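You operate a simulated robot arm through the tools that you are given. There is no shell and no other tool. Be economical: measure what you need, move in short steps, check, and stop when the job is done.

You run a simulated two-armed robot. Do the job below in one go: nothing can be reset, and whatever is moved stays where it is left.

TASK
Wipe up the spill on the table top with the checked cloth and put it back.

Only the result counts: the job must be done as asked and must still hold three seconds after the hand-in. Knocking over, shifting, dropping, spilling or breaking anything else fails it. Flat cloth is picked up by pressing the open fingertips on it (5 to 10 N) and closing them slowly along it; thin cloth reads only 2 to 8 mm in the jaws.

THE ROBOT
Two 7-joint arms with two-finger parallel grippers on one trunk, on a base that drives. Base frame: it is fixed to the floor where the robot stands at the start and does not move with it; the origin is under the middle of the robot, x ahead of it, y to its left, z up. Units: m, rad, N and s.
The left shoulder is at the start at [0.05, 0.168, 1.107], the right one opposite. Payload 1.57 kg a hand.
The TCP of each hand is the grasp point between the finger pads, 0.03 m short of the fingertips. In the tool frame z runs along the fingers and y along their closing line. The gripper opens to 0.08 m. The fingers are 0.017 m wide and 0.012 m thick; the gripper's body (0.04 by 0.082 m) begins 0.08 m behind the TCP.
Orientation is that of the tool frame in the base frame, as [roll, pitch, yaw] about the fixed x, y, z axes, in that order (R = Rz(yaw) Ry(pitch) Rx(roll)). With the fingers straight down and closing along the base's y, the tool's x points along the base's -x, its y along +y and its z along -z.

THE INTERFACE
- The arms move only by the tool send_rows. It takes "left_rows", "right_rows" or both (then of equal length, played together; a hand with none holds still); each is a list of rows, each an object of numbers (a shift or turn left out is 0, a gripper value left out holds the last): "x", "y", "z": the shift along the tool's x, y, z in m; "wx", "wy", "wz": the turn, a rotation vector about the tool's x, y, z in rad; "jaw": the closure, from 0 (fully open) to 1 (shut). In form: [{"x": .., "y": .., "z": .., "wx": .., "wy": .., "wz": .., "jaw": ..}, ...]. A call has 1 to 12 rows; each row is the pose to reach, as a shift and turn from the pose commanded when the call began, along the tool's axes at that moment. A row lasts 0.2 s, in which the tool goes at most 0.05 m and 0.15 rad; a call with a longer step from one row to the next is refused whole, and so is a gripper value outside its range. Where a pose cannot be reached the arm comes as near as it can. A force on the tool above 40 N (or 10 N above the force at the start of the call, whichever is more), or a blocked arm, ends the call early, and 0.2 s more pass. The fingers move at their own pace (about 0.045 m/s each) and stop on an object; they squeeze with about 28 N. The grip force told is the motor's: it shows also when the fingers shut on nothing. Time passes only in rows, and 0.2 s behind the last, so rows that repeat a pose let the fingers close. It gives the time, the measured TCP pose, the force on the tool (base axes), the opening and the grip force at its end, in the units of the frame above (readings bear some noise), with the torque about the TCP (base axes, N m) and any sound that the robot's microphone picked up, and new pictures: "views" is both (left out), scene, wrist or none (wrist: the cameras of the hands that moved).
- Cameras (640 x 400 px; columns grow to the right, rows downward): "scene" is now at [0.1191, 0.0135, 1.3014]; the picture's right is [0.14, -0.99, 0.00], its down [-0.72, -0.10, -0.69] and it looks along [0.68, 0.10, -0.73] (base axes); focal length 293 px, centre (320, 200). "left" rides on the left gripper at [0.072, 0.007, -0.122] in its tool frame; the picture's right is [-0.09, 1.00, 0.00], its down [-0.84, -0.08, -0.54] and it looks along [-0.54, -0.05, 0.84] (tool axes); focal length 238 px, centre (320, 200). "right" rides on the right gripper at [0.072, -0.007, -0.122] in its tool frame; the picture's right is [0.09, 1.00, 0.00], its down [-0.84, 0.08, -0.54] and it looks along [-0.54, 0.05, 0.84] (tool axes); focal length 238 px, centre (320, 200). There is no depth. A picture from a camera that has moved, and an enlarged one, comes with that camera's place and axes in the base frame and with its lens.
- slide_trunk(by): slides the trunk up (or, below 0, down) by that many m; the arms and the scene camera ride with it, the base frame stays. It gives what a move gives, with no picture.
- roll_base(legs): drives the robot by 1 to 6 legs, each [ahead, left, turn to the left] in m, m and rad, along the robot's own axes; the way and the turn of a leg run together, so that a leg with both is an arc; at most 1.5 m and 3.142 rad a leg. The arms and the cameras ride along, it lands a little off, and it stops where it bumps. It gives what a move gives, and a new picture of the scene camera.
- pan_tilt(pan, tilt): turns the head with the scene camera to pan (to the left, within 1.396 rad either way) and tilt (down, from -0.506 to 1.204), counted from straight ahead of the robot. It gives what a move gives, and a new picture of the scene camera.
- inspect(camera, box): a new picture of the part [left, top, right, bottom] of that camera's present view, enlarged. The clock stands still meanwhile.
- close_job(): hands the job in; it is judged then, once.

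Go step by step. Nothing tells you exact positions but the pictures and the camera data: compare them with the known pose of the tool, close in by small moves and look again before you grip or let go. The budget is 120 turns and 260 pictures, counting those below and the enlarged ones. Unless the task says otherwise, let go and move clear before handing in, and close with one line.

The tools are called after "Call:" by a JSON object that holds its "api" and its "payload". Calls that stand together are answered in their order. send_rows: Moves the arms, as the interface text tells. Its arguments: {"type":"object","properties":{"left_rows":{"type":"array","items":{"type":"object","properties":{"x":{"type":"number"},"y":{"type":"number"},"z":{"type":"number"},"wx":{"type":"number"},"wy":{"type":"number"},"wz":{"type":"number"},"jaw":{"type":"number"}}}},"right_rows":{"type":"array","items":{"type":"object","properties":{"x":{"type":"number"},"y":{"type":"number"},"z":{"type":"number"},"wx":{"type":"number"},"wy":{"type":"number"},"wz":{"type":"number"},"jaw":{"type":"number"}}}},"views":{"type":"string","enum":["both","scene","wrist","none"]}},"required":[]} The other tools are called the same way: slide_trunk (by) slides the trunk up or down; roll_base (legs) drives the base; pan_tilt (pan, tilt) turns the head that bears the scene camera; inspect (camera, box) takes an enlarged picture of a part of a camera's view; close_job () hands the job in.

At the start:

```text
t: 0.0
left_position: [0.4899, 0.1777, 0.9673]
left_tool_rot: [-3.141, 0.0, -3.141]
left_contact_force: [0.5, 0.5, 0.1]
left_wrist_torque: [-0.03, -0.01, 0.0]
left_gripper_width: 0.0802
left_finger_force: 0.1
right_position: [0.5057, -0.2418, 0.9416]
right_tool_rot: [3.141, 0.0, 3.141]
right_contact_force: [0.1, -0.2, -0.1]
right_wrist_torque: [0.02, 0.02, 0.01]
right_gripper_width: 0.08
right_finger_force: 0.0
trunk travel left (down, up): [-0.275, 0.168]
robot x, y, heading: [-0.0027, -0.0029, -0.001]
head pan, tilt: [0.145, 0.817]
```

scene: 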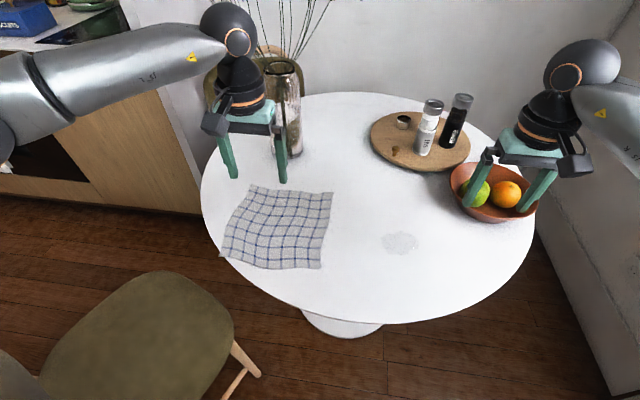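
right: 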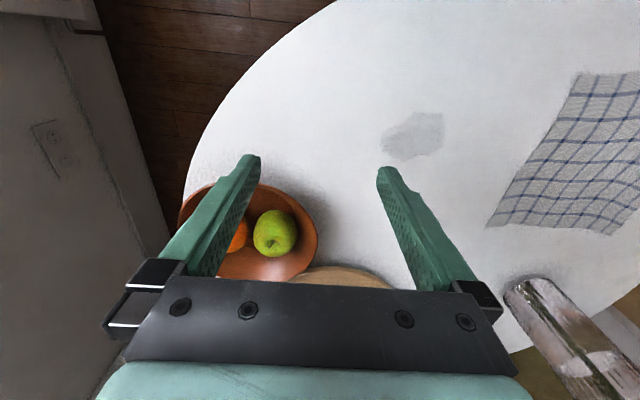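
left: 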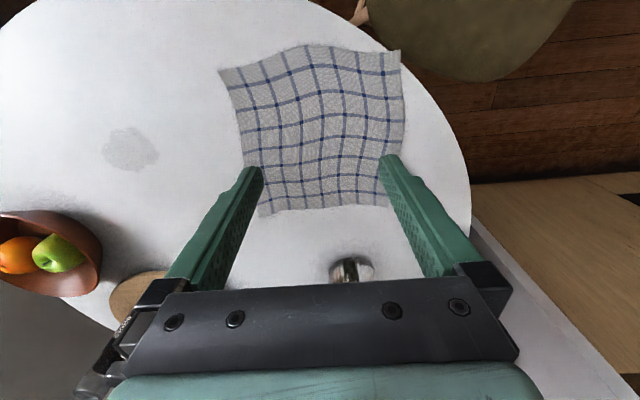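

The cloth lies flat around (0.59, 0.18), about 0.24 m square. The spill is near (0.56, -0.12). I'll bring both hands above the cloth's left and right edges so I can drag it flat over the spill and back.

Call:
{"api": "send_rows", "payload": {"left_rows": [{"x": -0.012, "y": 0.011, "z": 0.019, "jaw": 0.5}, {"x": -0.024, "y": 0.022, "z": 0.038}, {"x": -0.036, "y": 0.033, "z": 0.057}, {"x": -0.048, "y": 0.044, "z": 0.076}, {"x": -0.06, "y": 0.055, "z": 0.095}, {"x": -0.072, "y": 0.066, "z": 0.114}, {"x": -0.084, "y": 0.077, "z": 0.133}, {"x": -0.096, "y": 0.088, "z": 0.152}, {"x": -0.096, "y": 0.088, "z": 0.167}, {"x": -0.096, "y": 0.088, "z": 0.167}], "right_rows": [{"x": -0.01, "y": 0.043, "z": 0.0, "jaw": 0.5}, {"x": -0.02, "y": 0.086, "z": 0.0}, {"x": -0.03, "y": 0.129, "z": 0.02}, {"x": -0.04, "y": 0.172, "z": 0.04}, {"x": -0.05, "y": 0.215, "z": 0.06}, {"x": -0.06, "y": 0.258, "z": 0.08}, {"x": -0.07, "y": 0.3, "z": 0.1}, {"x": -0.08, "y": 0.342, "z": 0.12}, {"x": -0.08, "y": 0.342, "z": 0.14}, {"x": -0.08, "y": 0.342, "z": 0.14}]}}

```text
t: 2.2
left_position: [0.587, 0.2661, 0.8001]
left_tool_rot: [-3.141, 0.0, 3.141]
left_contact_force: [0.2, 0.4, -0.8]
left_wrist_torque: [-0.02, 0.03, -0.02]
left_gripper_width: 0.0397
left_finger_force: 0.1
right_position: [0.5464, 0.0589, 0.8173]
right_tool_rot: [-3.141, 0.001, 3.14]
right_contact_force: [0.0, 0.0, 0.0]
right_wrist_torque: [-0.01, 0.03, -0.04]
right_gripper_width: 0.0399
right_finger_force: 0.1
right hand out of reach, approached as far as the arm can: row 7, 8, 9, 10
trunk travel left (down, up): [-0.275, 0.168]
robot x, y, heading: [0.0014, 0.0006, 0.002]
head pan, tilt: [0.145, 0.817]
camera scene: at [0.119, 0.0137, 1.3014], right [0.14, -0.99, 0.0], down [-0.72, -0.11, -0.69], along [0.68, 0.1, -0.73], focal length 293 px, centre (320, 200)
camera right: at [0.4747, 0.051, 0.9392], right [-0.09, 1.0, 0.0], down [0.84, 0.08, 0.54], along [0.54, 0.05, -0.84], focal length 238 px, centre (320, 200)
camera left: at [0.5146, 0.2734, 0.9212], right [0.09, 1.0, 0.0], down [0.84, -0.08, 0.54], along [0.54, -0.05, -0.84], focal length 238 px, centre (320, 200)
```

scene: 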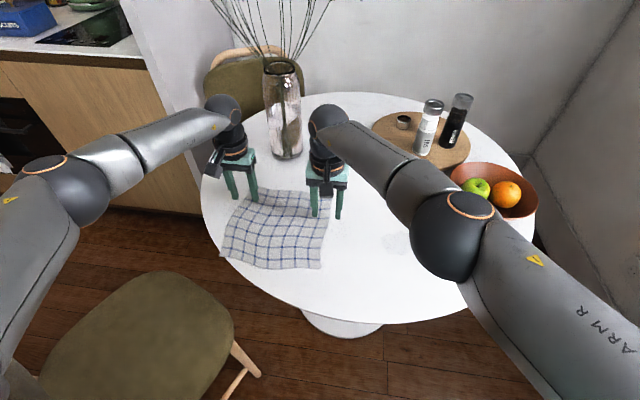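
right: 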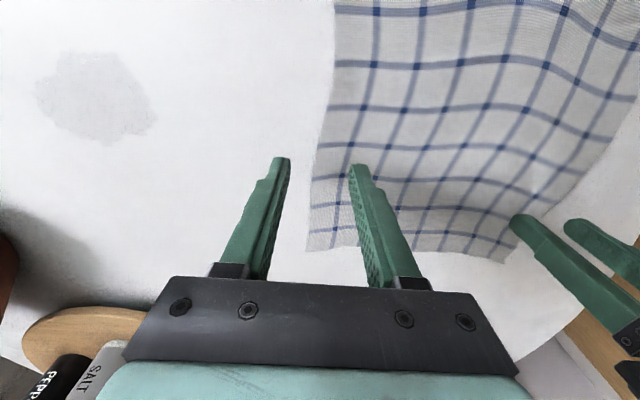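
left: 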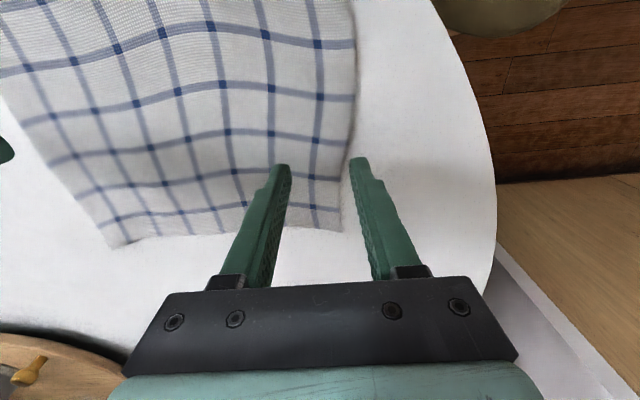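

The right arm is at its reach limit, so I'll grip along the line x ≈ 0.53 instead. I'll pull both hands nearer, then check.

Call:
{"api": "send_rows", "payload": {"left_rows": [{"x": 0.03}, {"x": 0.057, "y": -0.004}, {"x": 0.057, "y": -0.004}], "right_rows": [{"x": 0.03}, {"x": 0.057, "y": -0.002}, {"x": 0.057, "y": -0.002}], "views": "none"}}

Call:
{"api": "slide_trunk", "payload": {"by": -0.04}}

```text
t: 3.0
left_position: [0.53, 0.261, 0.8007]
left_tool_rot: [-3.142, 0.001, -3.141]
left_contact_force: [0.3, -0.4, 0.5]
left_wrist_torque: [0.0, -0.01, 0.0]
left_gripper_width: 0.0402
left_finger_force: 0.2
right_position: [0.4885, 0.0564, 0.8184]
right_tool_rot: [-3.14, -0.002, 3.141]
right_contact_force: [-0.2, 0.3, 0.4]
right_wrist_torque: [0.02, 0.01, 0.01]
right_gripper_width: 0.04
right_finger_force: 0.0
trunk travel left (down, up): [-0.275, 0.168]
robot x, y, heading: [-0.0003, -0.0007, 0.005]
head pan, tilt: [0.145, 0.817]
```

```text
t: 3.6
left_position: [0.5348, 0.2614, 0.7798]
left_tool_rot: [-3.135, 0.016, -3.138]
left_contact_force: [-3.3, -0.4, 13.5]
left_wrist_torque: [0.33, 0.14, 0.07]
left_gripper_width: 0.0398
left_finger_force: 0.0
right_position: [0.4895, 0.0569, 0.7894]
right_tool_rot: [3.141, -0.001, 3.142]
right_contact_force: [0.0, 0.7, 0.3]
right_wrist_torque: [-0.04, 0.01, 0.01]
right_gripper_width: 0.0399
right_finger_force: 0.1
trunk travel left (down, up): [-0.246, 0.197]
robot x, y, heading: [-0.0017, 0.0026, 0.002]
head pan, tilt: [0.145, 0.817]
stopped: the force on the tool passed its limit (the readings are from after the stop); the commanded pose is now the measured one
```

The left hand felt an upward force well above the table top while the trunk slid. I need to see what it touched.

Call:
{"api": "send_rows", "payload": {"left_rows": [{"z": -0.02}, {"z": -0.02}], "views": "both"}}

```text
t: 4.2
left_position: [0.5328, 0.2621, 0.7992]
left_tool_rot: [-3.137, 0.01, -3.139]
left_contact_force: [-0.2, -0.3, 0.5]
left_wrist_torque: [-0.02, 0.01, -0.01]
left_gripper_width: 0.0402
left_finger_force: 0.0
right_position: [0.4896, 0.0583, 0.7894]
right_tool_rot: [-3.14, 0.0, -3.141]
right_contact_force: [0.9, -0.2, 0.0]
right_wrist_torque: [-0.01, 0.04, -0.03]
right_gripper_width: 0.0397
right_finger_force: 0.0
trunk travel left (down, up): [-0.246, 0.197]
robot x, y, heading: [0.0012, -0.0043, 0.003]
head pan, tilt: [0.145, 0.817]
camera scene: at [0.1192, 0.0137, 1.272], right [0.14, -0.99, 0.0], down [-0.72, -0.11, -0.68], along [0.68, 0.1, -0.73], focal length 293 px, centre (320, 200)
camera left: at [0.4597, 0.2691, 0.9195], right [0.09, 1.0, 0.0], down [0.83, -0.07, 0.55], along [0.55, -0.05, -0.83], focal length 238 px, centre (320, 200)
```

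scene: 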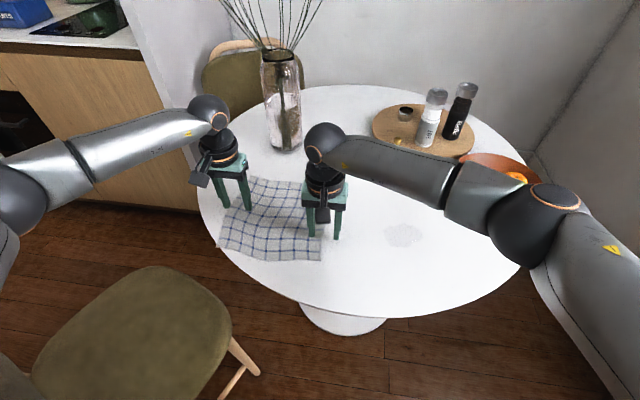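
left: 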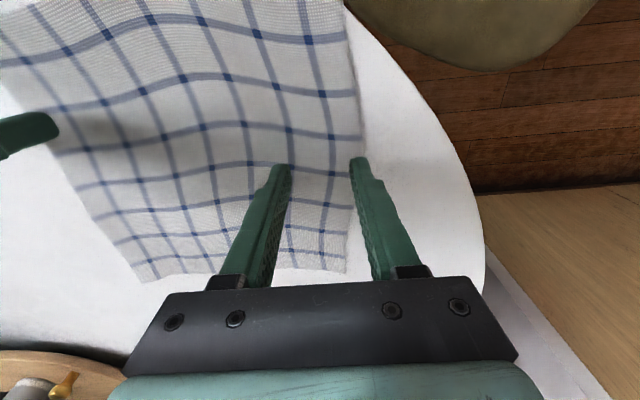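

Nothing is visible under the hand, so the left elbow may have touched something outside the view. I'll look to the left.

Call:
{"api": "pan_tilt", "payload": {"pan": 1.0, "tilt": 0.75}}

```text
t: 5.4
left_position: [0.5341, 0.2615, 0.7988]
left_tool_rot: [-3.138, 0.014, -3.139]
left_contact_force: [-0.7, 0.4, -0.2]
left_wrist_torque: [-0.01, 0.0, 0.01]
left_gripper_width: 0.0398
left_finger_force: 0.0
right_position: [0.4896, 0.0564, 0.788]
right_tool_rot: [-3.141, 0.0, 3.142]
right_contact_force: [0.2, -0.6, -0.2]
right_wrist_torque: [-0.04, -0.04, 0.01]
right_gripper_width: 0.04
right_finger_force: 0.1
trunk travel left (down, up): [-0.246, 0.197]
robot x, y, heading: [-0.0028, -0.0018, 0.003]
head pan, tilt: [1.0, 0.75]
camera scene: at [0.0849, 0.0718, 1.2774], right [0.84, -0.54, 0.0], down [-0.37, -0.57, -0.73], along [0.4, 0.62, -0.68], focal length 293 px, centre (320, 200)
```

scene: 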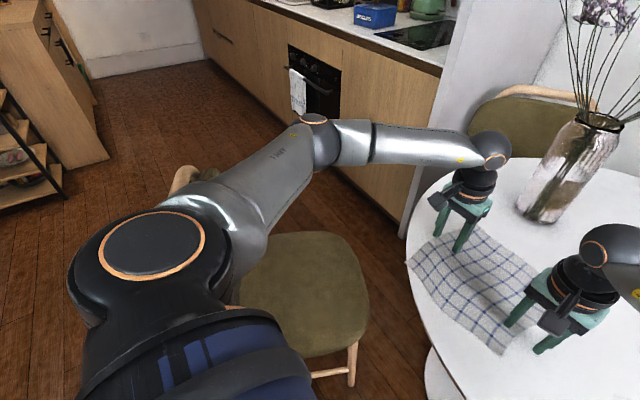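

The left upper arm seems to have come down on the chair's back. I'll raise both hands, send the right hand back to its own side and lift the trunk. Then I'll shift the base right, away from the chair, and do the job with the left hand.

Call:
{"api": "send_rows", "payload": {"left_rows": [{"z": -0.02}, {"z": -0.04}, {"z": -0.06}, {"z": -0.08}, {"z": -0.1}, {"z": -0.1}, {"z": -0.1}, {"z": -0.1}], "right_rows": [{"z": -0.03}, {"y": -0.04, "z": -0.05}, {"y": -0.08, "z": -0.07}, {"y": -0.12, "z": -0.09}, {"y": -0.16, "z": -0.11}, {"y": -0.2, "z": -0.13}, {"y": -0.24, "z": -0.15}, {"y": -0.28, "z": -0.15}], "views": "none"}}

Call:
{"api": "slide_trunk", "payload": {"by": 0.05}}

Call:
{"api": "roll_base", "payload": {"legs": [[0, -0.12, 0]]}}

```text
t: 7.2
left_position: [0.532, 0.2618, 0.8987]
left_tool_rot: [-3.137, 0.012, -3.139]
left_contact_force: [0.1, 0.2, -0.1]
left_wrist_torque: [-0.01, 0.03, 0.0]
left_gripper_width: 0.04
left_finger_force: 0.1
right_position: [0.4874, -0.2228, 0.9408]
right_tool_rot: [3.141, -0.001, -3.142]
right_contact_force: [0.2, -0.2, -0.5]
right_wrist_torque: [-0.02, 0.01, -0.01]
right_gripper_width: 0.0399
right_finger_force: 0.1
trunk travel left (down, up): [-0.246, 0.197]
robot x, y, heading: [-0.0018, -0.0022, 0.0]
head pan, tilt: [1.0, 0.75]
```

```text
t: 8.1
left_position: [0.5314, 0.2615, 0.9503]
left_tool_rot: [-3.138, 0.012, -3.138]
left_contact_force: [0.1, 0.3, 0.2]
left_wrist_torque: [0.01, 0.01, 0.0]
left_gripper_width: 0.0401
left_finger_force: 0.1
right_position: [0.4878, -0.2213, 0.9887]
right_tool_rot: [-3.14, -0.001, -3.141]
right_contact_force: [-0.2, -0.4, 0.1]
right_wrist_torque: [-0.01, -0.01, 0.0]
right_gripper_width: 0.0398
right_finger_force: 0.0
trunk travel left (down, up): [-0.296, 0.147]
robot x, y, heading: [-0.0013, -0.0004, 0.001]
head pan, tilt: [1.0, 0.75]
```

```text
t: 9.3
left_position: [0.5337, 0.1397, 0.949]
left_tool_rot: [-3.14, 0.012, -3.141]
left_contact_force: [-0.6, -0.1, 0.1]
left_wrist_torque: [0.02, 0.0, 0.0]
left_gripper_width: 0.0398
left_finger_force: 0.1
right_position: [0.4879, -0.3432, 0.9899]
right_tool_rot: [-3.14, 0.001, 3.14]
right_contact_force: [1.2, 0.2, 0.2]
right_wrist_torque: [0.01, 0.01, 0.0]
right_gripper_width: 0.04
right_finger_force: 0.0
trunk travel left (down, up): [-0.296, 0.147]
robot x, y, heading: [0.0005, -0.1203, 0.001]
head pan, tilt: [1.0, 0.75]
camera scene: at [0.0849, -0.0489, 1.3275], right [0.84, -0.54, 0.0], down [-0.37, -0.57, -0.73], along [0.4, 0.62, -0.68], focal length 293 px, centre (320, 200)
```

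scene: 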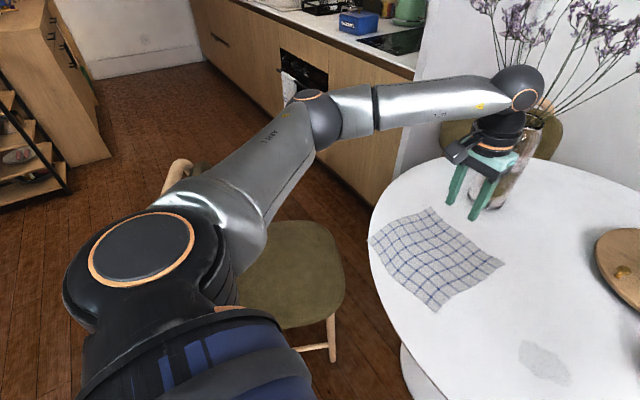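

The chair is now clear of the arm. A small drive ahead gives the left arm more reach; the table edge is at x ≈ 0.36 and its foot at x ≈ 0.55.

Call:
{"api": "roll_base", "payload": {"legs": [[0.06, 0, 0]]}}

Call:
{"api": "pan_tilt", "payload": {"pan": 0.3, "tilt": 0.85}}

```text
t: 10.3
left_position: [0.5934, 0.1409, 0.948]
left_tool_rot: [-3.139, 0.01, -3.14]
left_contact_force: [0.1, -0.5, 0.0]
left_wrist_torque: [-0.03, 0.0, 0.02]
left_gripper_width: 0.0401
left_finger_force: 0.1
right_position: [0.5472, -0.3431, 0.9897]
right_tool_rot: [-3.141, -0.004, 3.139]
right_contact_force: [0.2, -0.4, -0.3]
right_wrist_torque: [0.02, 0.03, 0.01]
right_gripper_width: 0.04
right_finger_force: 0.1
trunk travel left (down, up): [-0.296, 0.147]
robot x, y, heading: [0.0541, -0.1189, -0.006]
head pan, tilt: [1.0, 0.75]
camera scene: at [0.1454, -0.0482, 1.3273], right [0.84, -0.54, 0.0], down [-0.37, -0.57, -0.73], along [0.4, 0.61, -0.68], focal length 293 px, centre (320, 200)
```

scene: 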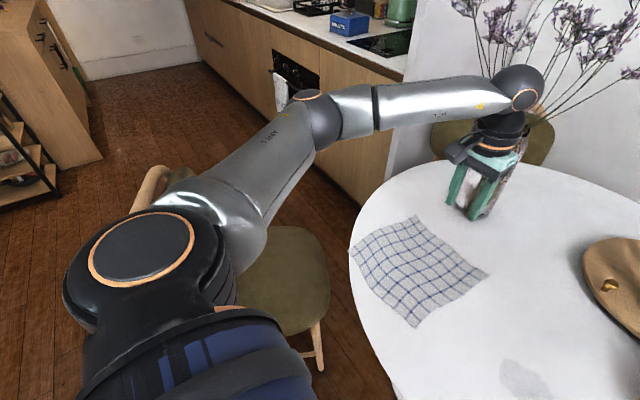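

```text
t: 11.4
left_position: [0.5931, 0.1411, 0.9493]
left_tool_rot: [-3.138, 0.012, -3.139]
left_contact_force: [-0.2, 0.3, -0.7]
left_wrist_torque: [0.01, 0.0, 0.03]
left_gripper_width: 0.0401
left_finger_force: 0.1
right_position: [0.5472, -0.3434, 0.9892]
right_tool_rot: [3.141, 0.001, 3.139]
right_contact_force: [-0.4, 0.5, 0.4]
right_wrist_torque: [0.02, -0.04, 0.02]
right_gripper_width: 0.04
right_finger_force: 0.0
trunk travel left (down, up): [-0.296, 0.147]
robot x, y, heading: [0.0597, -0.1192, -0.002]
head pan, tilt: [0.3, 0.85]
camera scene: at [0.1744, -0.0948, 1.3194], right [0.3, -0.96, 0.0], down [-0.72, -0.22, -0.66], along [0.63, 0.2, -0.75], focal length 293 px, centre (320, 200)
```

scene: 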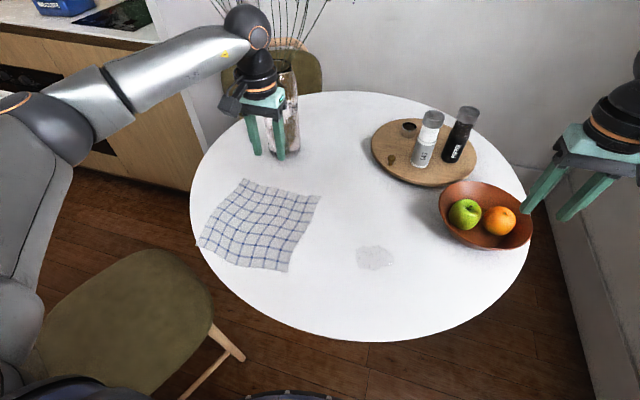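

The view agrees with my earlier estimates: the cloth's right edge is at y ≈ 0.07 and the spill at (0.556, -0.112). I'll lower the left hand to just above the cloth's right edge.

Call:
{"api": "send_rows", "payload": {"left_rows": [{"x": 0.013, "y": -0.031, "z": 0.03}, {"x": 0.013, "y": -0.031, "z": 0.07}, {"x": 0.013, "y": -0.031, "z": 0.11}, {"x": 0.013, "y": -0.031, "z": 0.15}, {"x": 0.013, "y": -0.031, "z": 0.18}, {"x": 0.013, "y": -0.031, "z": 0.2}, {"x": 0.013, "y": -0.031, "z": 0.2}]}}

```text
t: 12.6
left_position: [0.5888, 0.1071, 0.7808]
left_tool_rot: [-3.131, 0.029, -3.136]
left_contact_force: [-3.1, -0.9, 15.3]
left_wrist_torque: [0.39, 0.2, 0.07]
left_gripper_width: 0.0395
left_finger_force: 0.0
right_position: [0.5461, -0.3421, 0.9883]
right_tool_rot: [3.141, -0.001, 3.141]
right_contact_force: [0.4, 0.3, 0.4]
right_wrist_torque: [-0.01, 0.02, -0.01]
right_gripper_width: 0.0399
right_finger_force: 0.1
trunk travel left (down, up): [-0.296, 0.147]
robot x, y, heading: [0.0592, -0.1177, 0.002]
head pan, tilt: [0.3, 0.85]
stopped in row 6 (left hand): the force on the tool passed its limit (the readings are from after the stop); the commanded pose is now the measured one
camera scene: at [0.1744, -0.0949, 1.3196], right [0.3, -0.96, 0.0], down [-0.72, -0.22, -0.66], along [0.63, 0.2, -0.75], focal length 293 px, centre (320, 200)
camera left: at [0.5115, 0.117, 0.901], right [0.09, 1.0, -0.01], down [0.82, -0.07, 0.57], along [0.56, -0.06, -0.82], focal length 238 px, centre (320, 200)
```

scene: 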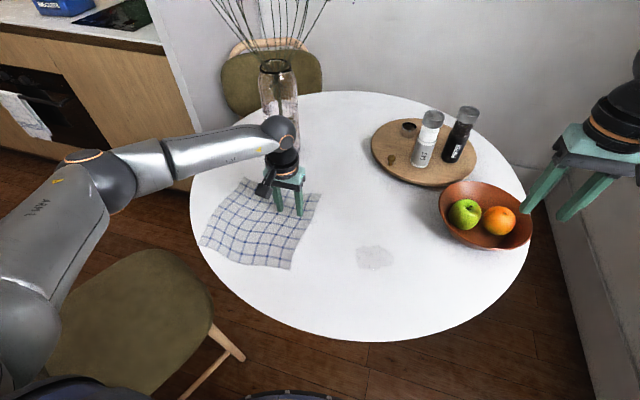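
left: 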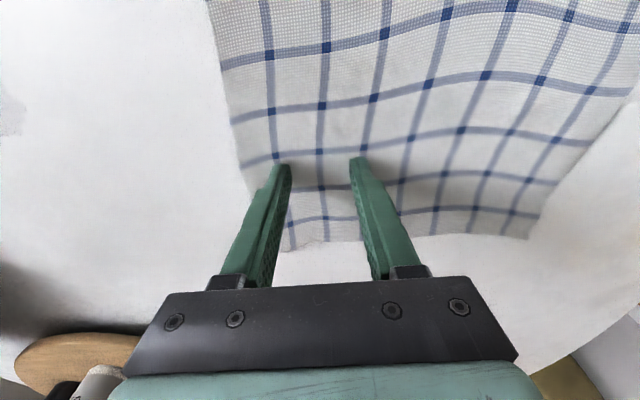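

The hand again met resistance with the TCP at z ≈ 0.78, and the torque puts the contact at the +y finger. I'll look closely at the fingertips.

Call:
{"api": "inspect", "payload": {"camera": "scene", "box": [220, 120, 348, 200]}}

Call:
{"api": "inspect", "payload": {"camera": "scene", "box": [190, 160, 350, 280]}}

Call:
{"api": "inspect", "payload": {"camera": "left", "box": [200, 80, 440, 280]}}

```text
5.00 times, centred on (284, 160) of scene
camera zoom: at [0.1744, -0.0949, 1.3196], right [0.3, -0.96, 0.0], down [-0.72, -0.22, -0.66], along [0.63, 0.2, -0.75], focal length 1464 px, centre (500, 400)
```

zoom: 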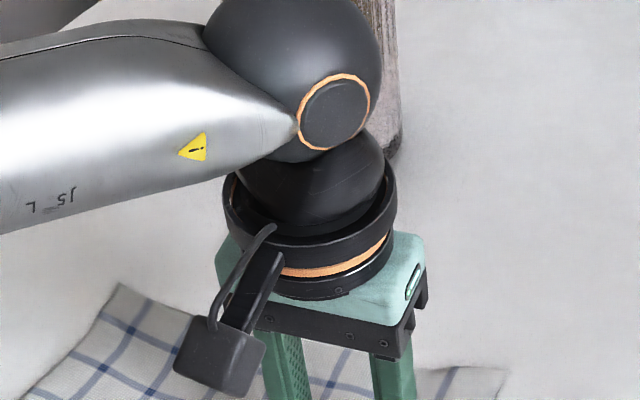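

```text
3.33 times, centred on (270, 220) of scene
camera zoom: at [0.1744, -0.0949, 1.3196], right [0.3, -0.96, 0.0], down [-0.72, -0.22, -0.66], along [0.63, 0.2, -0.75], focal length 976 px, centre (487, 133)
```

zoom: 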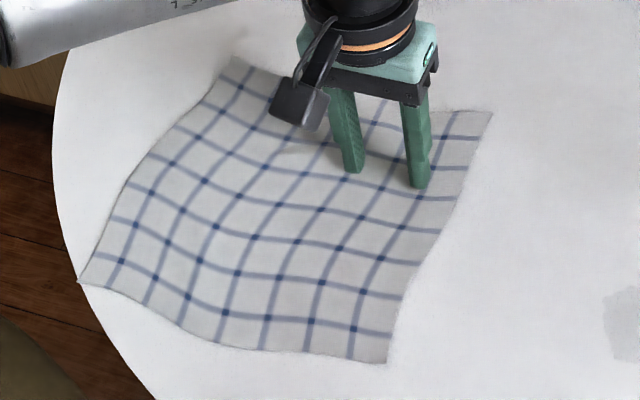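

```text
2.00 times, centred on (320, 180) of left
camera zoom: at [0.5115, 0.117, 0.901], right [0.09, 1.0, -0.01], down [0.82, -0.07, 0.57], along [0.56, -0.06, -0.82], focal length 477 px, centre (320, 240)
```

zoom: 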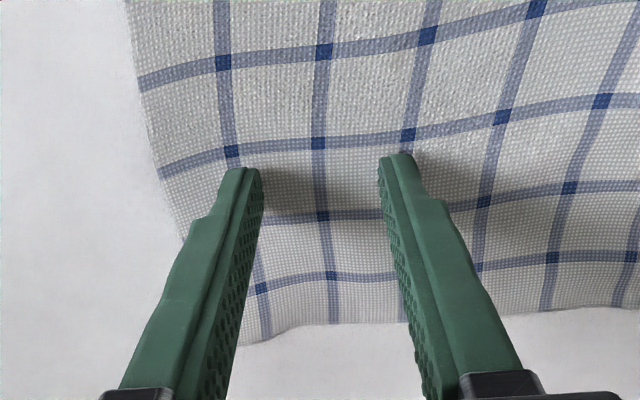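

Comparing the cameras at different places, the table top is really at about z = 0.75, so that was the fingertips pressing on the cloth. This puts the cloth at x 0.44–0.66, y 0.06–0.28, and the spill at about (0.525, -0.11). I'll lift a little, level the hand, move to x = 0.55 and press down gently.

Call:
{"api": "send_rows", "payload": {"left_rows": [{"z": -0.015, "wx": -0.005, "wy": 0.015}, {"x": 0.02, "y": 0.002, "z": -0.02, "wx": -0.0106, "wy": 0.029}, {"x": 0.037, "y": 0.002, "z": -0.02, "wx": -0.0106, "wy": 0.029}, {"x": 0.037, "y": 0.002, "z": -0.01, "wx": -0.0106, "wy": 0.029}, {"x": 0.037, "y": 0.002, "z": -0.005, "wx": -0.0106, "wy": 0.029}, {"x": 0.037, "y": 0.002, "z": -0.002, "wx": -0.0106, "wy": 0.029}, {"x": 0.037, "y": 0.002, "z": -0.002, "wx": -0.0106, "wy": 0.029}], "views": "wrist"}}

```text
t: 14.2
left_position: [0.549, 0.1109, 0.7804]
left_tool_rot: [3.14, 0.0, -3.136]
left_contact_force: [-2.0, 1.8, 10.1]
left_wrist_torque: [-0.11, 0.04, -0.03]
left_gripper_width: 0.0402
left_finger_force: 0.1
right_position: [0.5445, -0.3431, 0.9901]
right_tool_rot: [3.14, 0.0, 3.141]
right_contact_force: [-0.5, 0.7, -0.3]
right_wrist_torque: [0.0, -0.02, 0.02]
right_gripper_width: 0.04
right_finger_force: 0.0
trunk travel left (down, up): [-0.296, 0.147]
robot x, y, heading: [0.0612, -0.1218, 0.002]
head pan, tilt: [0.3, 0.85]
camera left: at [0.4767, 0.118, 0.9031], right [0.09, 1.0, 0.0], down [0.84, -0.07, 0.54], along [0.54, -0.05, -0.84], focal length 238 px, centre (320, 200)
```

left: 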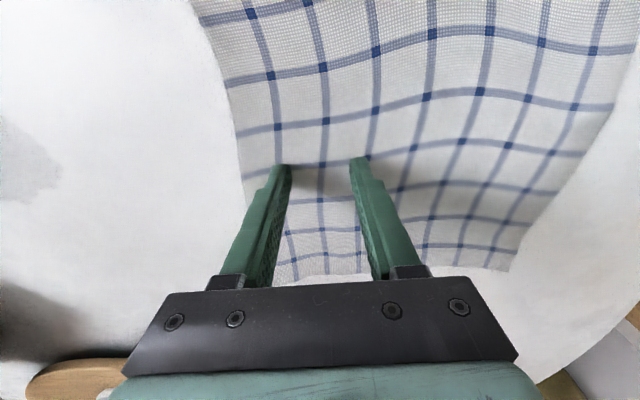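

The fingertips now press on the cloth with about 10 N. I'll close them slowly.

Call:
{"api": "send_rows", "payload": {"left_rows": [{"jaw": 0.55}, {"jaw": 0.6}, {"jaw": 0.65}, {"jaw": 0.7}, {"jaw": 0.75}, {"jaw": 0.8}, {"jaw": 0.85}, {"jaw": 0.9}, {"jaw": 0.95}, {"jaw": 1.0}, {"jaw": 1.0}], "views": "wrist"}}

```text
t: 16.6
left_position: [0.5484, 0.1113, 0.7816]
left_tool_rot: [3.141, -0.002, -3.136]
left_contact_force: [0.1, -1.4, 20.9]
left_wrist_torque: [-0.06, -0.02, 0.0]
left_gripper_width: 0.0022
left_finger_force: 23.3
right_position: [0.5467, -0.3436, 0.9904]
right_tool_rot: [-3.141, 0.001, 3.138]
right_contact_force: [-0.5, -0.1, 0.4]
right_wrist_torque: [-0.02, 0.01, -0.02]
right_gripper_width: 0.0399
right_finger_force: 0.1
trunk travel left (down, up): [-0.296, 0.147]
robot x, y, heading: [0.0566, -0.1164, -0.003]
head pan, tilt: [0.3, 0.85]
camera left: at [0.4761, 0.1175, 0.9031], right [0.09, 1.0, 0.0], down [0.84, -0.07, 0.54], along [0.54, -0.05, -0.84], focal length 238 px, centre (320, 200)
```

left: 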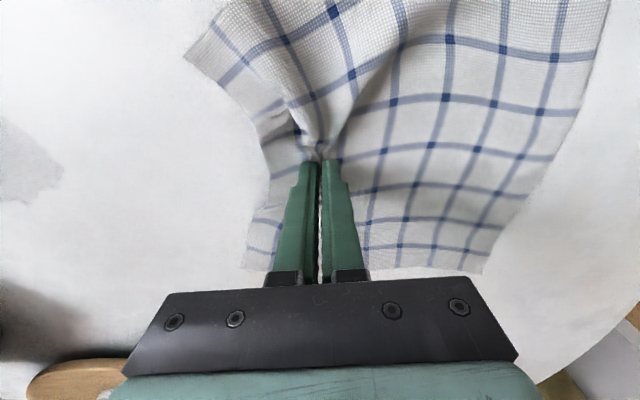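

The grip reads 2.2 mm, so the cloth is held. I'll ease the pressure slightly and drag it to the right over the spill.

Call:
{"api": "send_rows", "payload": {"left_rows": [{"z": -0.004}, {"y": -0.02, "x": 0.002, "z": -0.004}, {"y": -0.045, "x": 0.004, "z": -0.004}, {"y": -0.07, "x": 0.006, "z": -0.004}, {"y": -0.095, "x": 0.008, "z": -0.004}, {"y": -0.12, "x": 0.01, "z": -0.004}, {"y": -0.145, "x": 0.012, "z": -0.004}, {"y": -0.17, "x": 0.014, "z": -0.004}, {"y": -0.19, "x": 0.016, "z": -0.004}, {"y": -0.19, "x": 0.016, "z": -0.004}]}}

```text
t: 18.8
left_position: [0.5347, -0.0792, 0.7821]
left_tool_rot: [3.139, -0.003, -3.138]
left_contact_force: [-0.6, 0.3, -0.2]
left_wrist_torque: [0.01, 0.01, -0.03]
left_gripper_width: 0.0022
left_finger_force: 23.0
right_position: [0.5472, -0.3422, 0.9894]
right_tool_rot: [-3.141, 0.002, 3.139]
right_contact_force: [0.0, 0.7, -1.4]
right_wrist_torque: [0.0, 0.0, 0.01]
right_gripper_width: 0.0398
right_finger_force: 0.0
trunk travel left (down, up): [-0.296, 0.147]
robot x, y, heading: [0.0565, -0.122, -0.003]
head pan, tilt: [0.3, 0.85]
camera scene: at [0.1745, -0.0947, 1.3194], right [0.3, -0.96, 0.0], down [-0.72, -0.22, -0.66], along [0.63, 0.19, -0.75], focal length 293 px, centre (320, 200)
camera left: at [0.4627, -0.0731, 0.9055], right [0.09, 1.0, 0.0], down [0.84, -0.07, 0.54], along [0.54, -0.04, -0.84], focal length 238 px, centre (320, 200)
```

scene: 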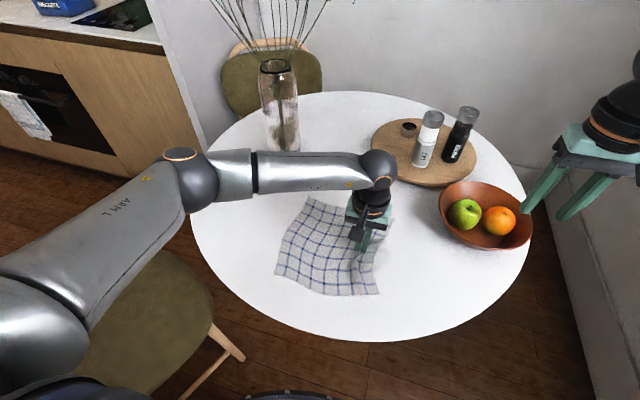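
left: 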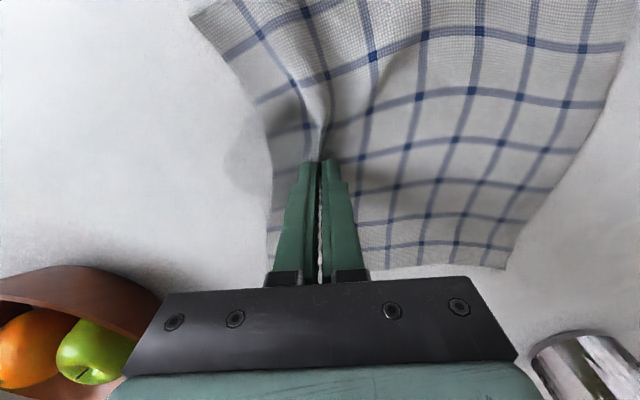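

The cloth follows flat. Now I'll press lightly and rub it in a zigzag across the spill while moving on to the right.

Call:
{"api": "send_rows", "payload": {"left_rows": [{"z": 0.004}, {"x": 0.035, "y": -0.01, "z": 0.004}, {"x": 0.0, "y": -0.02, "z": 0.004}, {"x": -0.03, "y": -0.03, "z": 0.004}, {"x": 0.0, "y": -0.04, "z": 0.004}, {"x": 0.035, "y": -0.05, "z": 0.004}, {"x": 0.0, "y": -0.06, "z": 0.004}, {"x": -0.03, "y": -0.07, "z": 0.004}, {"x": 0.0, "y": -0.08, "z": 0.004}, {"x": 0.03, "y": -0.09, "z": 0.004}, {"x": 0.0, "y": -0.105, "z": 0.004}, {"x": 0.0, "y": -0.125, "z": 0.004}]}}

```text
t: 21.4
left_position: [0.5356, -0.2042, 0.7827]
left_tool_rot: [3.138, 0.003, -3.134]
left_contact_force: [-0.2, 9.5, 24.0]
left_wrist_torque: [0.29, -0.04, 0.03]
left_gripper_width: 0.002
left_finger_force: 23.8
right_position: [0.5455, -0.3418, 0.9909]
right_tool_rot: [-3.141, 0.001, 3.142]
right_contact_force: [-0.1, 0.4, 1.0]
right_wrist_torque: [0.02, 0.03, -0.01]
right_gripper_width: 0.0401
right_finger_force: 0.1
trunk travel left (down, up): [-0.296, 0.147]
robot x, y, heading: [0.0604, -0.1202, -0.003]
head pan, tilt: [0.3, 0.85]
camera scene: at [0.1724, -0.0938, 1.3197], right [0.3, -0.96, 0.0], down [-0.72, -0.22, -0.66], along [0.63, 0.19, -0.75], focal length 293 px, centre (320, 200)
camera left: at [0.4625, -0.1956, 0.9029], right [0.09, 1.0, 0.0], down [0.84, -0.07, 0.54], along [0.54, -0.04, -0.84], focal length 238 px, centre (320, 200)
```

scene: 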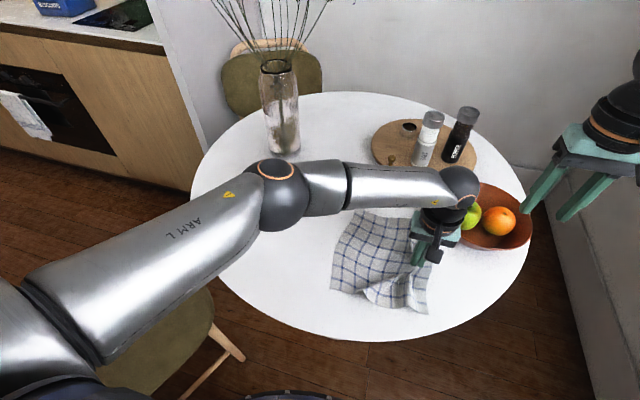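
left: 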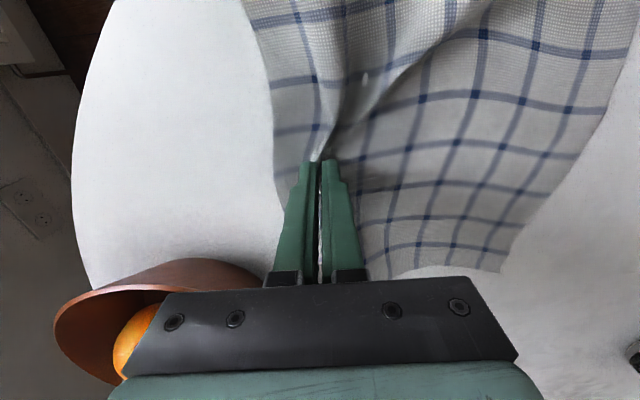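

The cloth now covers and has passed over the spill area. I'll ease off, open the fingers, lift, and look from above the cloth's left edge.

Call:
{"api": "send_rows", "payload": {"left_rows": [{"z": -0.003}, {"z": -0.003, "jaw": 0.9}, {"z": -0.003, "jaw": 0.8}, {"z": -0.003, "jaw": 0.7}, {"z": -0.003, "jaw": 0.6}, {"z": -0.003, "jaw": 0.5}, {"z": -0.003}, {"z": -0.02}, {"z": -0.06}, {"z": -0.06, "y": 0.04}, {"z": -0.06, "y": 0.08}, {"z": -0.06, "y": 0.12}]}}

```text
t: 24.0
left_position: [0.5335, -0.0846, 0.8395]
left_tool_rot: [3.14, -0.003, -3.139]
left_contact_force: [0.8, 0.5, 0.8]
left_wrist_torque: [0.0, 0.02, -0.03]
left_gripper_width: 0.04
left_finger_force: 0.1
right_position: [0.548, -0.3415, 0.9895]
right_tool_rot: [3.141, -0.001, 3.141]
right_contact_force: [-0.2, -0.7, 0.2]
right_wrist_torque: [-0.04, -0.01, 0.01]
right_gripper_width: 0.0398
right_finger_force: 0.1
trunk travel left (down, up): [-0.296, 0.147]
robot x, y, heading: [0.0559, -0.1191, 0.0]
head pan, tilt: [0.3, 0.85]
camera scene: at [0.1744, -0.0943, 1.3194], right [0.3, -0.96, 0.0], down [-0.72, -0.22, -0.66], along [0.63, 0.19, -0.75], focal length 293 px, centre (320, 200)
camera left: at [0.4612, -0.0769, 0.9616], right [0.09, 1.0, 0.0], down [0.84, -0.07, 0.54], along [0.54, -0.05, -0.84], focal length 238 px, centre (320, 200)
```

scene: 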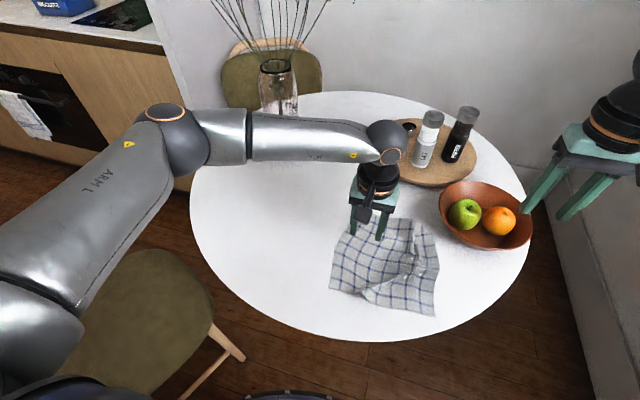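
left: 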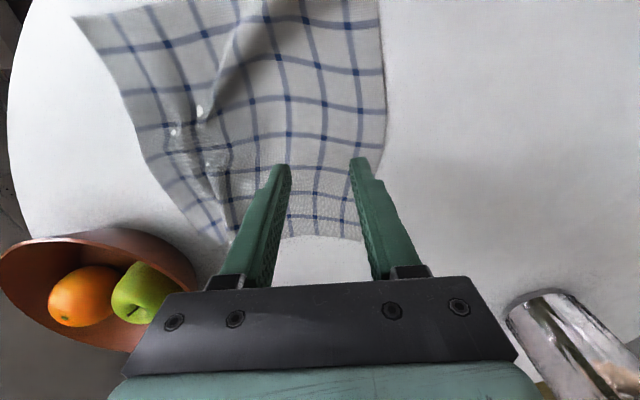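

The cloth lies flat with its left edge at y ≈ -0.03. I'll press near that edge and grip there.

Call:
{"api": "send_rows", "payload": {"left_rows": [{"y": 0.014, "z": 0.02}, {"y": 0.014, "z": 0.04}, {"y": 0.014, "z": 0.05}, {"y": 0.014, "z": 0.055}, {"y": 0.014, "z": 0.058}, {"y": 0.014, "z": 0.058}], "views": "wrist"}}

```text
t: 25.4
left_position: [0.5342, -0.0698, 0.7821]
left_tool_rot: [3.14, -0.004, -3.136]
left_contact_force: [0.5, 0.5, 0.6]
left_wrist_torque: [-0.02, -0.01, -0.01]
left_gripper_width: 0.04
left_finger_force: 0.0
right_position: [0.5474, -0.3435, 0.9892]
right_tool_rot: [-3.141, -0.001, 3.141]
right_contact_force: [-0.2, 0.6, 0.5]
right_wrist_torque: [0.01, 0.01, -0.01]
right_gripper_width: 0.04
right_finger_force: 0.0
trunk travel left (down, up): [-0.296, 0.147]
robot x, y, heading: [0.059, -0.1205, -0.001]
head pan, tilt: [0.3, 0.85]
camera left: at [0.4617, -0.0632, 0.9035], right [0.09, 1.0, 0.0], down [0.84, -0.07, 0.54], along [0.54, -0.05, -0.84], focal length 238 px, centre (320, 200)
```

left: 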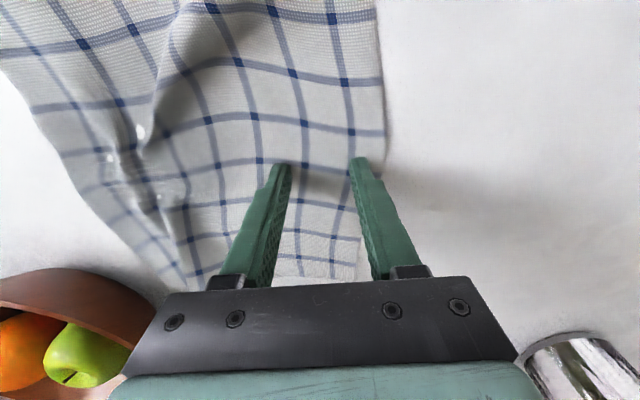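

I'm not in contact yet and am near the edge, so I'll shift in slightly and press a bit more.

Call:
{"api": "send_rows", "payload": {"left_rows": [{"y": -0.008}, {"y": -0.008, "z": 0.002}, {"y": -0.008, "z": 0.003}, {"y": -0.008, "z": 0.003}], "views": "none"}}

```text
t: 26.4
left_position: [0.5339, -0.0782, 0.7807]
left_tool_rot: [3.14, 0.003, -3.136]
left_contact_force: [-2.7, 4.6, 25.4]
left_wrist_torque: [0.21, 0.05, -0.03]
left_gripper_width: 0.0402
left_finger_force: 0.1
right_position: [0.5459, -0.342, 0.9907]
right_tool_rot: [3.141, 0.0, 3.139]
right_contact_force: [-0.3, -0.9, -0.3]
right_wrist_torque: [0.01, 0.0, 0.03]
right_gripper_width: 0.0401
right_finger_force: 0.1
trunk travel left (down, up): [-0.296, 0.147]
robot x, y, heading: [0.0614, -0.1209, -0.003]
head pan, tilt: [0.3, 0.85]
```

That's too firm, so I'll back off about 2 mm and then close slowly.

Call:
{"api": "send_rows", "payload": {"left_rows": [{"z": -0.002}, {"z": -0.002, "jaw": 0.56}, {"z": -0.002, "jaw": 0.61}, {"z": -0.002, "jaw": 0.66}, {"z": -0.002, "jaw": 0.71}, {"z": -0.002, "jaw": 0.76}, {"z": -0.002, "jaw": 0.81}, {"z": -0.002, "jaw": 0.86}, {"z": -0.002, "jaw": 0.91}, {"z": -0.002, "jaw": 0.96}, {"z": -0.002, "jaw": 1.0}, {"z": -0.002, "jaw": 1.0}], "views": "wrist"}}

```text
t: 29.0
left_position: [0.5334, -0.0789, 0.7806]
left_tool_rot: [3.14, -0.003, -3.137]
left_contact_force: [0.1, -0.2, 18.1]
left_wrist_torque: [0.07, -0.01, -0.05]
left_gripper_width: 0.0071
left_finger_force: 26.5
right_position: [0.5458, -0.342, 0.9894]
right_tool_rot: [-3.141, 0.002, 3.14]
right_contact_force: [0.4, 0.0, 0.5]
right_wrist_torque: [0.0, -0.01, 0.02]
right_gripper_width: 0.04
right_finger_force: 0.0
trunk travel left (down, up): [-0.296, 0.147]
robot x, y, heading: [0.0636, -0.1223, 0.002]
head pan, tilt: [0.3, 0.85]
camera left: at [0.4608, -0.071, 0.9031], right [0.09, 1.0, 0.0], down [0.84, -0.07, 0.54], along [0.54, -0.05, -0.84], focal length 238 px, centre (320, 200)
```

left: 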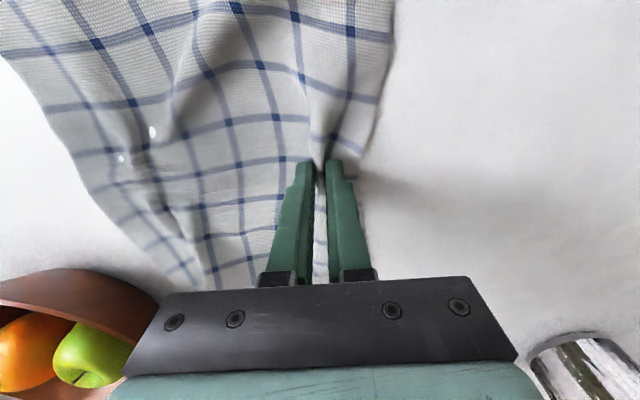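

The cloth is held again at 7 mm. I'll drag it left part of the way and look at the place where the spill was.

Call:
{"api": "send_rows", "payload": {"left_rows": [{"z": -0.004}, {"y": 0.02, "z": -0.004}, {"y": 0.045, "z": -0.004}, {"y": 0.07, "z": -0.004}, {"y": 0.095, "z": -0.004}, {"y": 0.12, "z": -0.004}, {"y": 0.145, "z": -0.004}, {"y": 0.17, "z": -0.004}, {"y": 0.195, "z": -0.004}, {"y": 0.22, "z": -0.004}, {"y": 0.22, "z": -0.004}]}}

```text
t: 31.4
left_position: [0.5326, 0.1418, 0.7863]
left_tool_rot: [3.14, -0.004, -3.137]
left_contact_force: [0.1, -0.9, 0.3]
left_wrist_torque: [0.01, -0.03, -0.03]
left_gripper_width: 0.0063
left_finger_force: 26.2
right_position: [0.5472, -0.3434, 0.9895]
right_tool_rot: [-3.14, -0.001, 3.139]
right_contact_force: [0.4, 0.6, -0.3]
right_wrist_torque: [0.03, -0.04, 0.0]
right_gripper_width: 0.0402
right_finger_force: 0.0
trunk travel left (down, up): [-0.296, 0.147]
robot x, y, heading: [0.0595, -0.1224, -0.0]
head pan, tilt: [0.3, 0.85]
camera scene: at [0.1745, -0.0948, 1.3194], right [0.3, -0.96, 0.0], down [-0.72, -0.22, -0.66], along [0.63, 0.19, -0.75], focal length 293 px, centre (320, 200)
camera left: at [0.461, 0.1495, 0.907], right [0.09, 1.0, 0.0], down [0.84, -0.07, 0.54], along [0.54, -0.05, -0.84], focal length 238 px, centre (320, 200)
```

scene: 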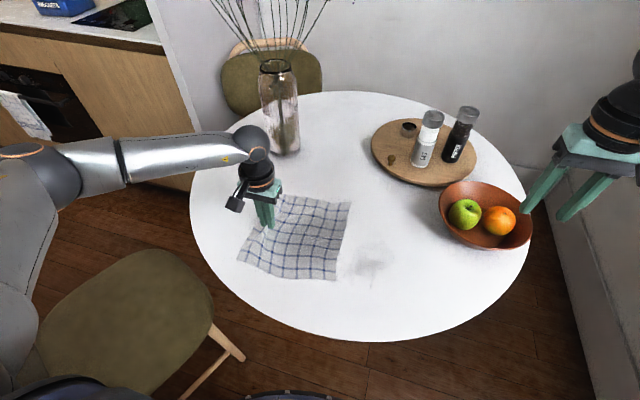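
left: 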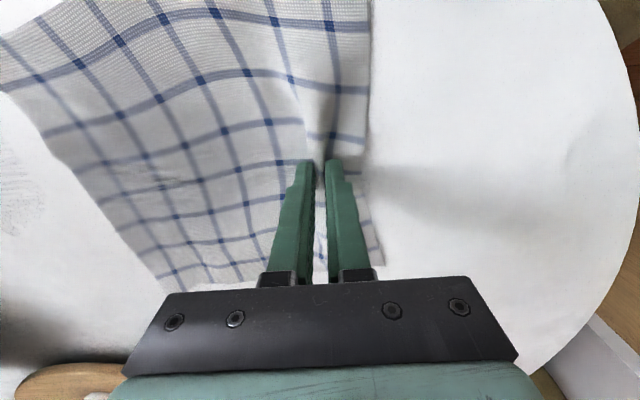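

A faint patch may remain, so I'll enlarge that spot.

Call:
{"api": "inspect", "payload": {"camera": "scene", "box": [320, 220, 448, 300]}}

```text
5.00 times, centred on (384, 260) of scene
camera zoom: at [0.1745, -0.0948, 1.3194], right [0.3, -0.96, 0.0], down [-0.72, -0.22, -0.66], along [0.63, 0.19, -0.75], focal length 1464 px, centre (0, -100)
```

zoom: 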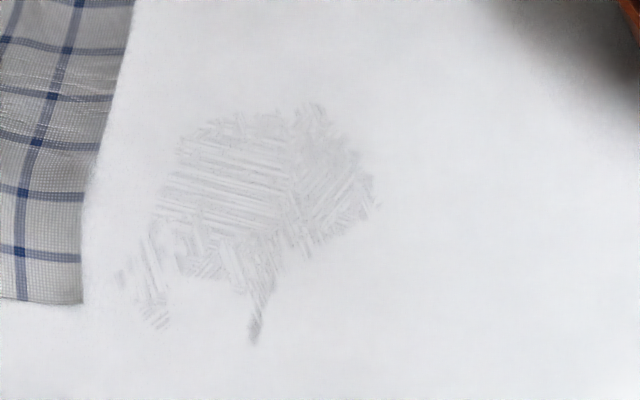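

A streaked residue remains at about x 0.45–0.58, y -0.055 to -0.165, so it needs a denser pressed wipe. I'll let go, regrip near the cloth's right edge and rub again.

Call:
{"api": "send_rows", "payload": {"left_rows": [{"jaw": 0.8}, {"jaw": 0.5}, {"jaw": 0.5}, {"z": -0.02}, {"z": -0.045}, {"z": -0.045, "y": -0.045}, {"z": -0.045, "y": -0.09}, {"z": -0.045, "y": -0.135, "x": -0.012}, {"z": -0.045, "y": -0.135, "x": -0.012}], "views": "wrist"}}

```text
t: 33.4
left_position: [0.5453, 0.0067, 0.829]
left_tool_rot: [3.14, -0.003, -3.135]
left_contact_force: [0.2, -0.1, 1.2]
left_wrist_torque: [-0.02, 0.02, -0.03]
left_gripper_width: 0.0401
left_finger_force: 0.1
right_position: [0.5478, -0.3425, 0.99]
right_tool_rot: [3.141, 0.0, 3.141]
right_contact_force: [1.2, 0.3, 0.1]
right_wrist_torque: [-0.03, 0.0, -0.01]
right_gripper_width: 0.0401
right_finger_force: 0.0
trunk travel left (down, up): [-0.296, 0.147]
robot x, y, heading: [0.0587, -0.119, 0.001]
head pan, tilt: [0.3, 0.85]
camera left: at [0.4734, 0.0141, 0.952], right [0.09, 1.0, 0.0], down [0.84, -0.07, 0.54], along [0.54, -0.04, -0.84], focal length 238 px, centre (320, 200)
```

left: 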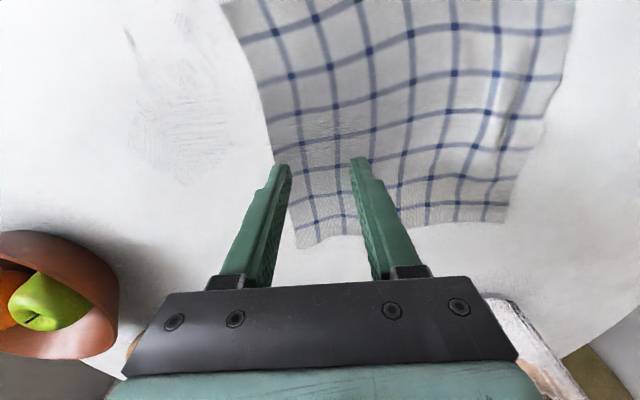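

The cloth lies flat under the hand. I'll press down here and close.

Call:
{"api": "send_rows", "payload": {"left_rows": [{"z": 0.025}, {"z": 0.042}, {"z": 0.047}, {"z": 0.0485}, {"z": 0.0485}], "views": "none"}}

```text
t: 34.6
left_position: [0.5454, 0.0065, 0.7816]
left_tool_rot: [3.141, -0.001, -3.137]
left_contact_force: [-1.4, 0.9, 6.4]
left_wrist_torque: [-0.08, 0.03, -0.05]
left_gripper_width: 0.0395
left_finger_force: 0.1
right_position: [0.5472, -0.3424, 0.9891]
right_tool_rot: [-3.141, 0.0, 3.14]
right_contact_force: [-1.0, 0.5, 0.4]
right_wrist_torque: [0.04, -0.03, -0.01]
right_gripper_width: 0.0399
right_finger_force: 0.0
trunk travel left (down, up): [-0.296, 0.147]
robot x, y, heading: [0.0607, -0.1198, -0.001]
head pan, tilt: [0.3, 0.85]
```

Call:
{"api": "send_rows", "payload": {"left_rows": [{"z": 0.0005, "jaw": 0.55}, {"z": 0.0005, "jaw": 0.6}, {"z": 0.0005, "jaw": 0.65}, {"z": 0.0005, "jaw": 0.7}, {"z": 0.0005, "jaw": 0.75}, {"z": 0.0005, "jaw": 0.8}, {"z": 0.0005, "jaw": 0.85}, {"z": 0.0005, "jaw": 0.9}, {"z": 0.0005, "jaw": 0.95}, {"z": 0.0005, "jaw": 1.0}, {"z": 0.0, "jaw": 1.0}], "views": "wrist"}}

```text
t: 37.0
left_position: [0.5447, 0.0071, 0.7815]
left_tool_rot: [3.14, -0.005, -3.137]
left_contact_force: [2.5, -1.6, 10.3]
left_wrist_torque: [-0.11, -0.07, 0.01]
left_gripper_width: 0.0022
left_finger_force: 23.5
right_position: [0.5463, -0.3422, 0.9902]
right_tool_rot: [3.142, 0.0, 3.14]
right_contact_force: [-0.3, -0.4, 0.4]
right_wrist_torque: [0.0, 0.0, 0.0]
right_gripper_width: 0.0401
right_finger_force: 0.0
trunk travel left (down, up): [-0.296, 0.147]
robot x, y, heading: [0.0607, -0.1205, 0.002]
head pan, tilt: [0.3, 0.85]
camera left: at [0.4731, 0.014, 0.9033], right [0.09, 1.0, 0.0], down [0.84, -0.07, 0.54], along [0.54, -0.05, -0.84], focal length 238 px, centre (320, 200)
```

left: 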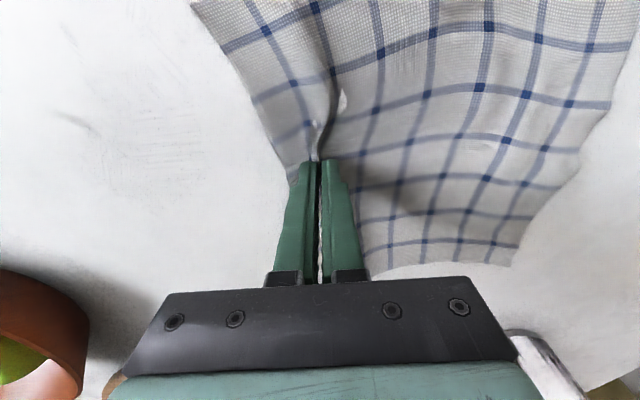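

The grip is good at 2.2 mm. I'll start a dense pressed raster of strokes along x, creeping to the right.

Call:
{"api": "send_rows", "payload": {"left_rows": [{"x": -0.02, "y": -0.025, "z": 0.001}, {"x": -0.04, "y": -0.047, "z": 0.001}, {"x": 0.007, "y": -0.049, "z": 0.001}, {"x": 0.053, "y": -0.051, "z": 0.001}, {"x": 0.1, "y": -0.053, "z": 0.001}, {"x": 0.053, "y": -0.056, "z": 0.001}, {"x": 0.007, "y": -0.059, "z": 0.001}, {"x": -0.04, "y": -0.062, "z": 0.001}, {"x": 0.007, "y": -0.065, "z": 0.001}, {"x": 0.053, "y": -0.068, "z": 0.001}, {"x": 0.1, "y": -0.071, "z": 0.001}, {"x": 0.1, "y": -0.076, "z": 0.001}], "views": "wrist"}}

```text
t: 39.6
left_position: [0.4465, -0.0674, 0.7815]
left_tool_rot: [3.137, -0.002, -3.134]
left_contact_force: [3.5, 8.0, 24.4]
left_wrist_torque: [0.18, -0.13, 0.02]
left_gripper_width: 0.002
left_finger_force: 23.6
right_position: [0.5469, -0.3418, 0.9896]
right_tool_rot: [-3.141, 0.002, 3.141]
right_contact_force: [-0.9, 0.7, -0.1]
right_wrist_torque: [0.01, -0.01, -0.02]
right_gripper_width: 0.04
right_finger_force: 0.0
trunk travel left (down, up): [-0.296, 0.147]
robot x, y, heading: [0.0593, -0.1207, 0.002]
head pan, tilt: [0.3, 0.85]
camera left: at [0.3739, -0.0607, 0.9032], right [0.08, 1.0, 0.0], down [0.84, -0.07, 0.54], along [0.54, -0.04, -0.84], focal length 238 px, centre (320, 200)
```

left: 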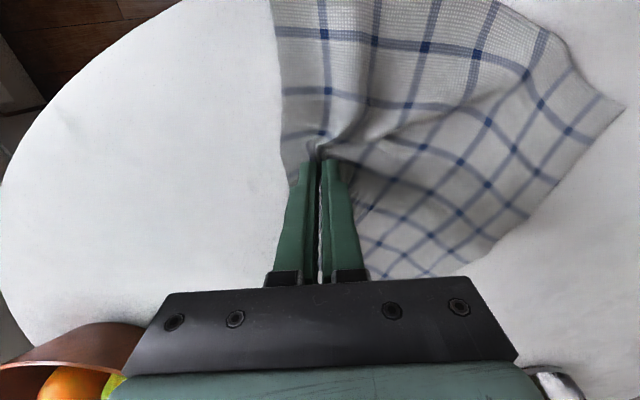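

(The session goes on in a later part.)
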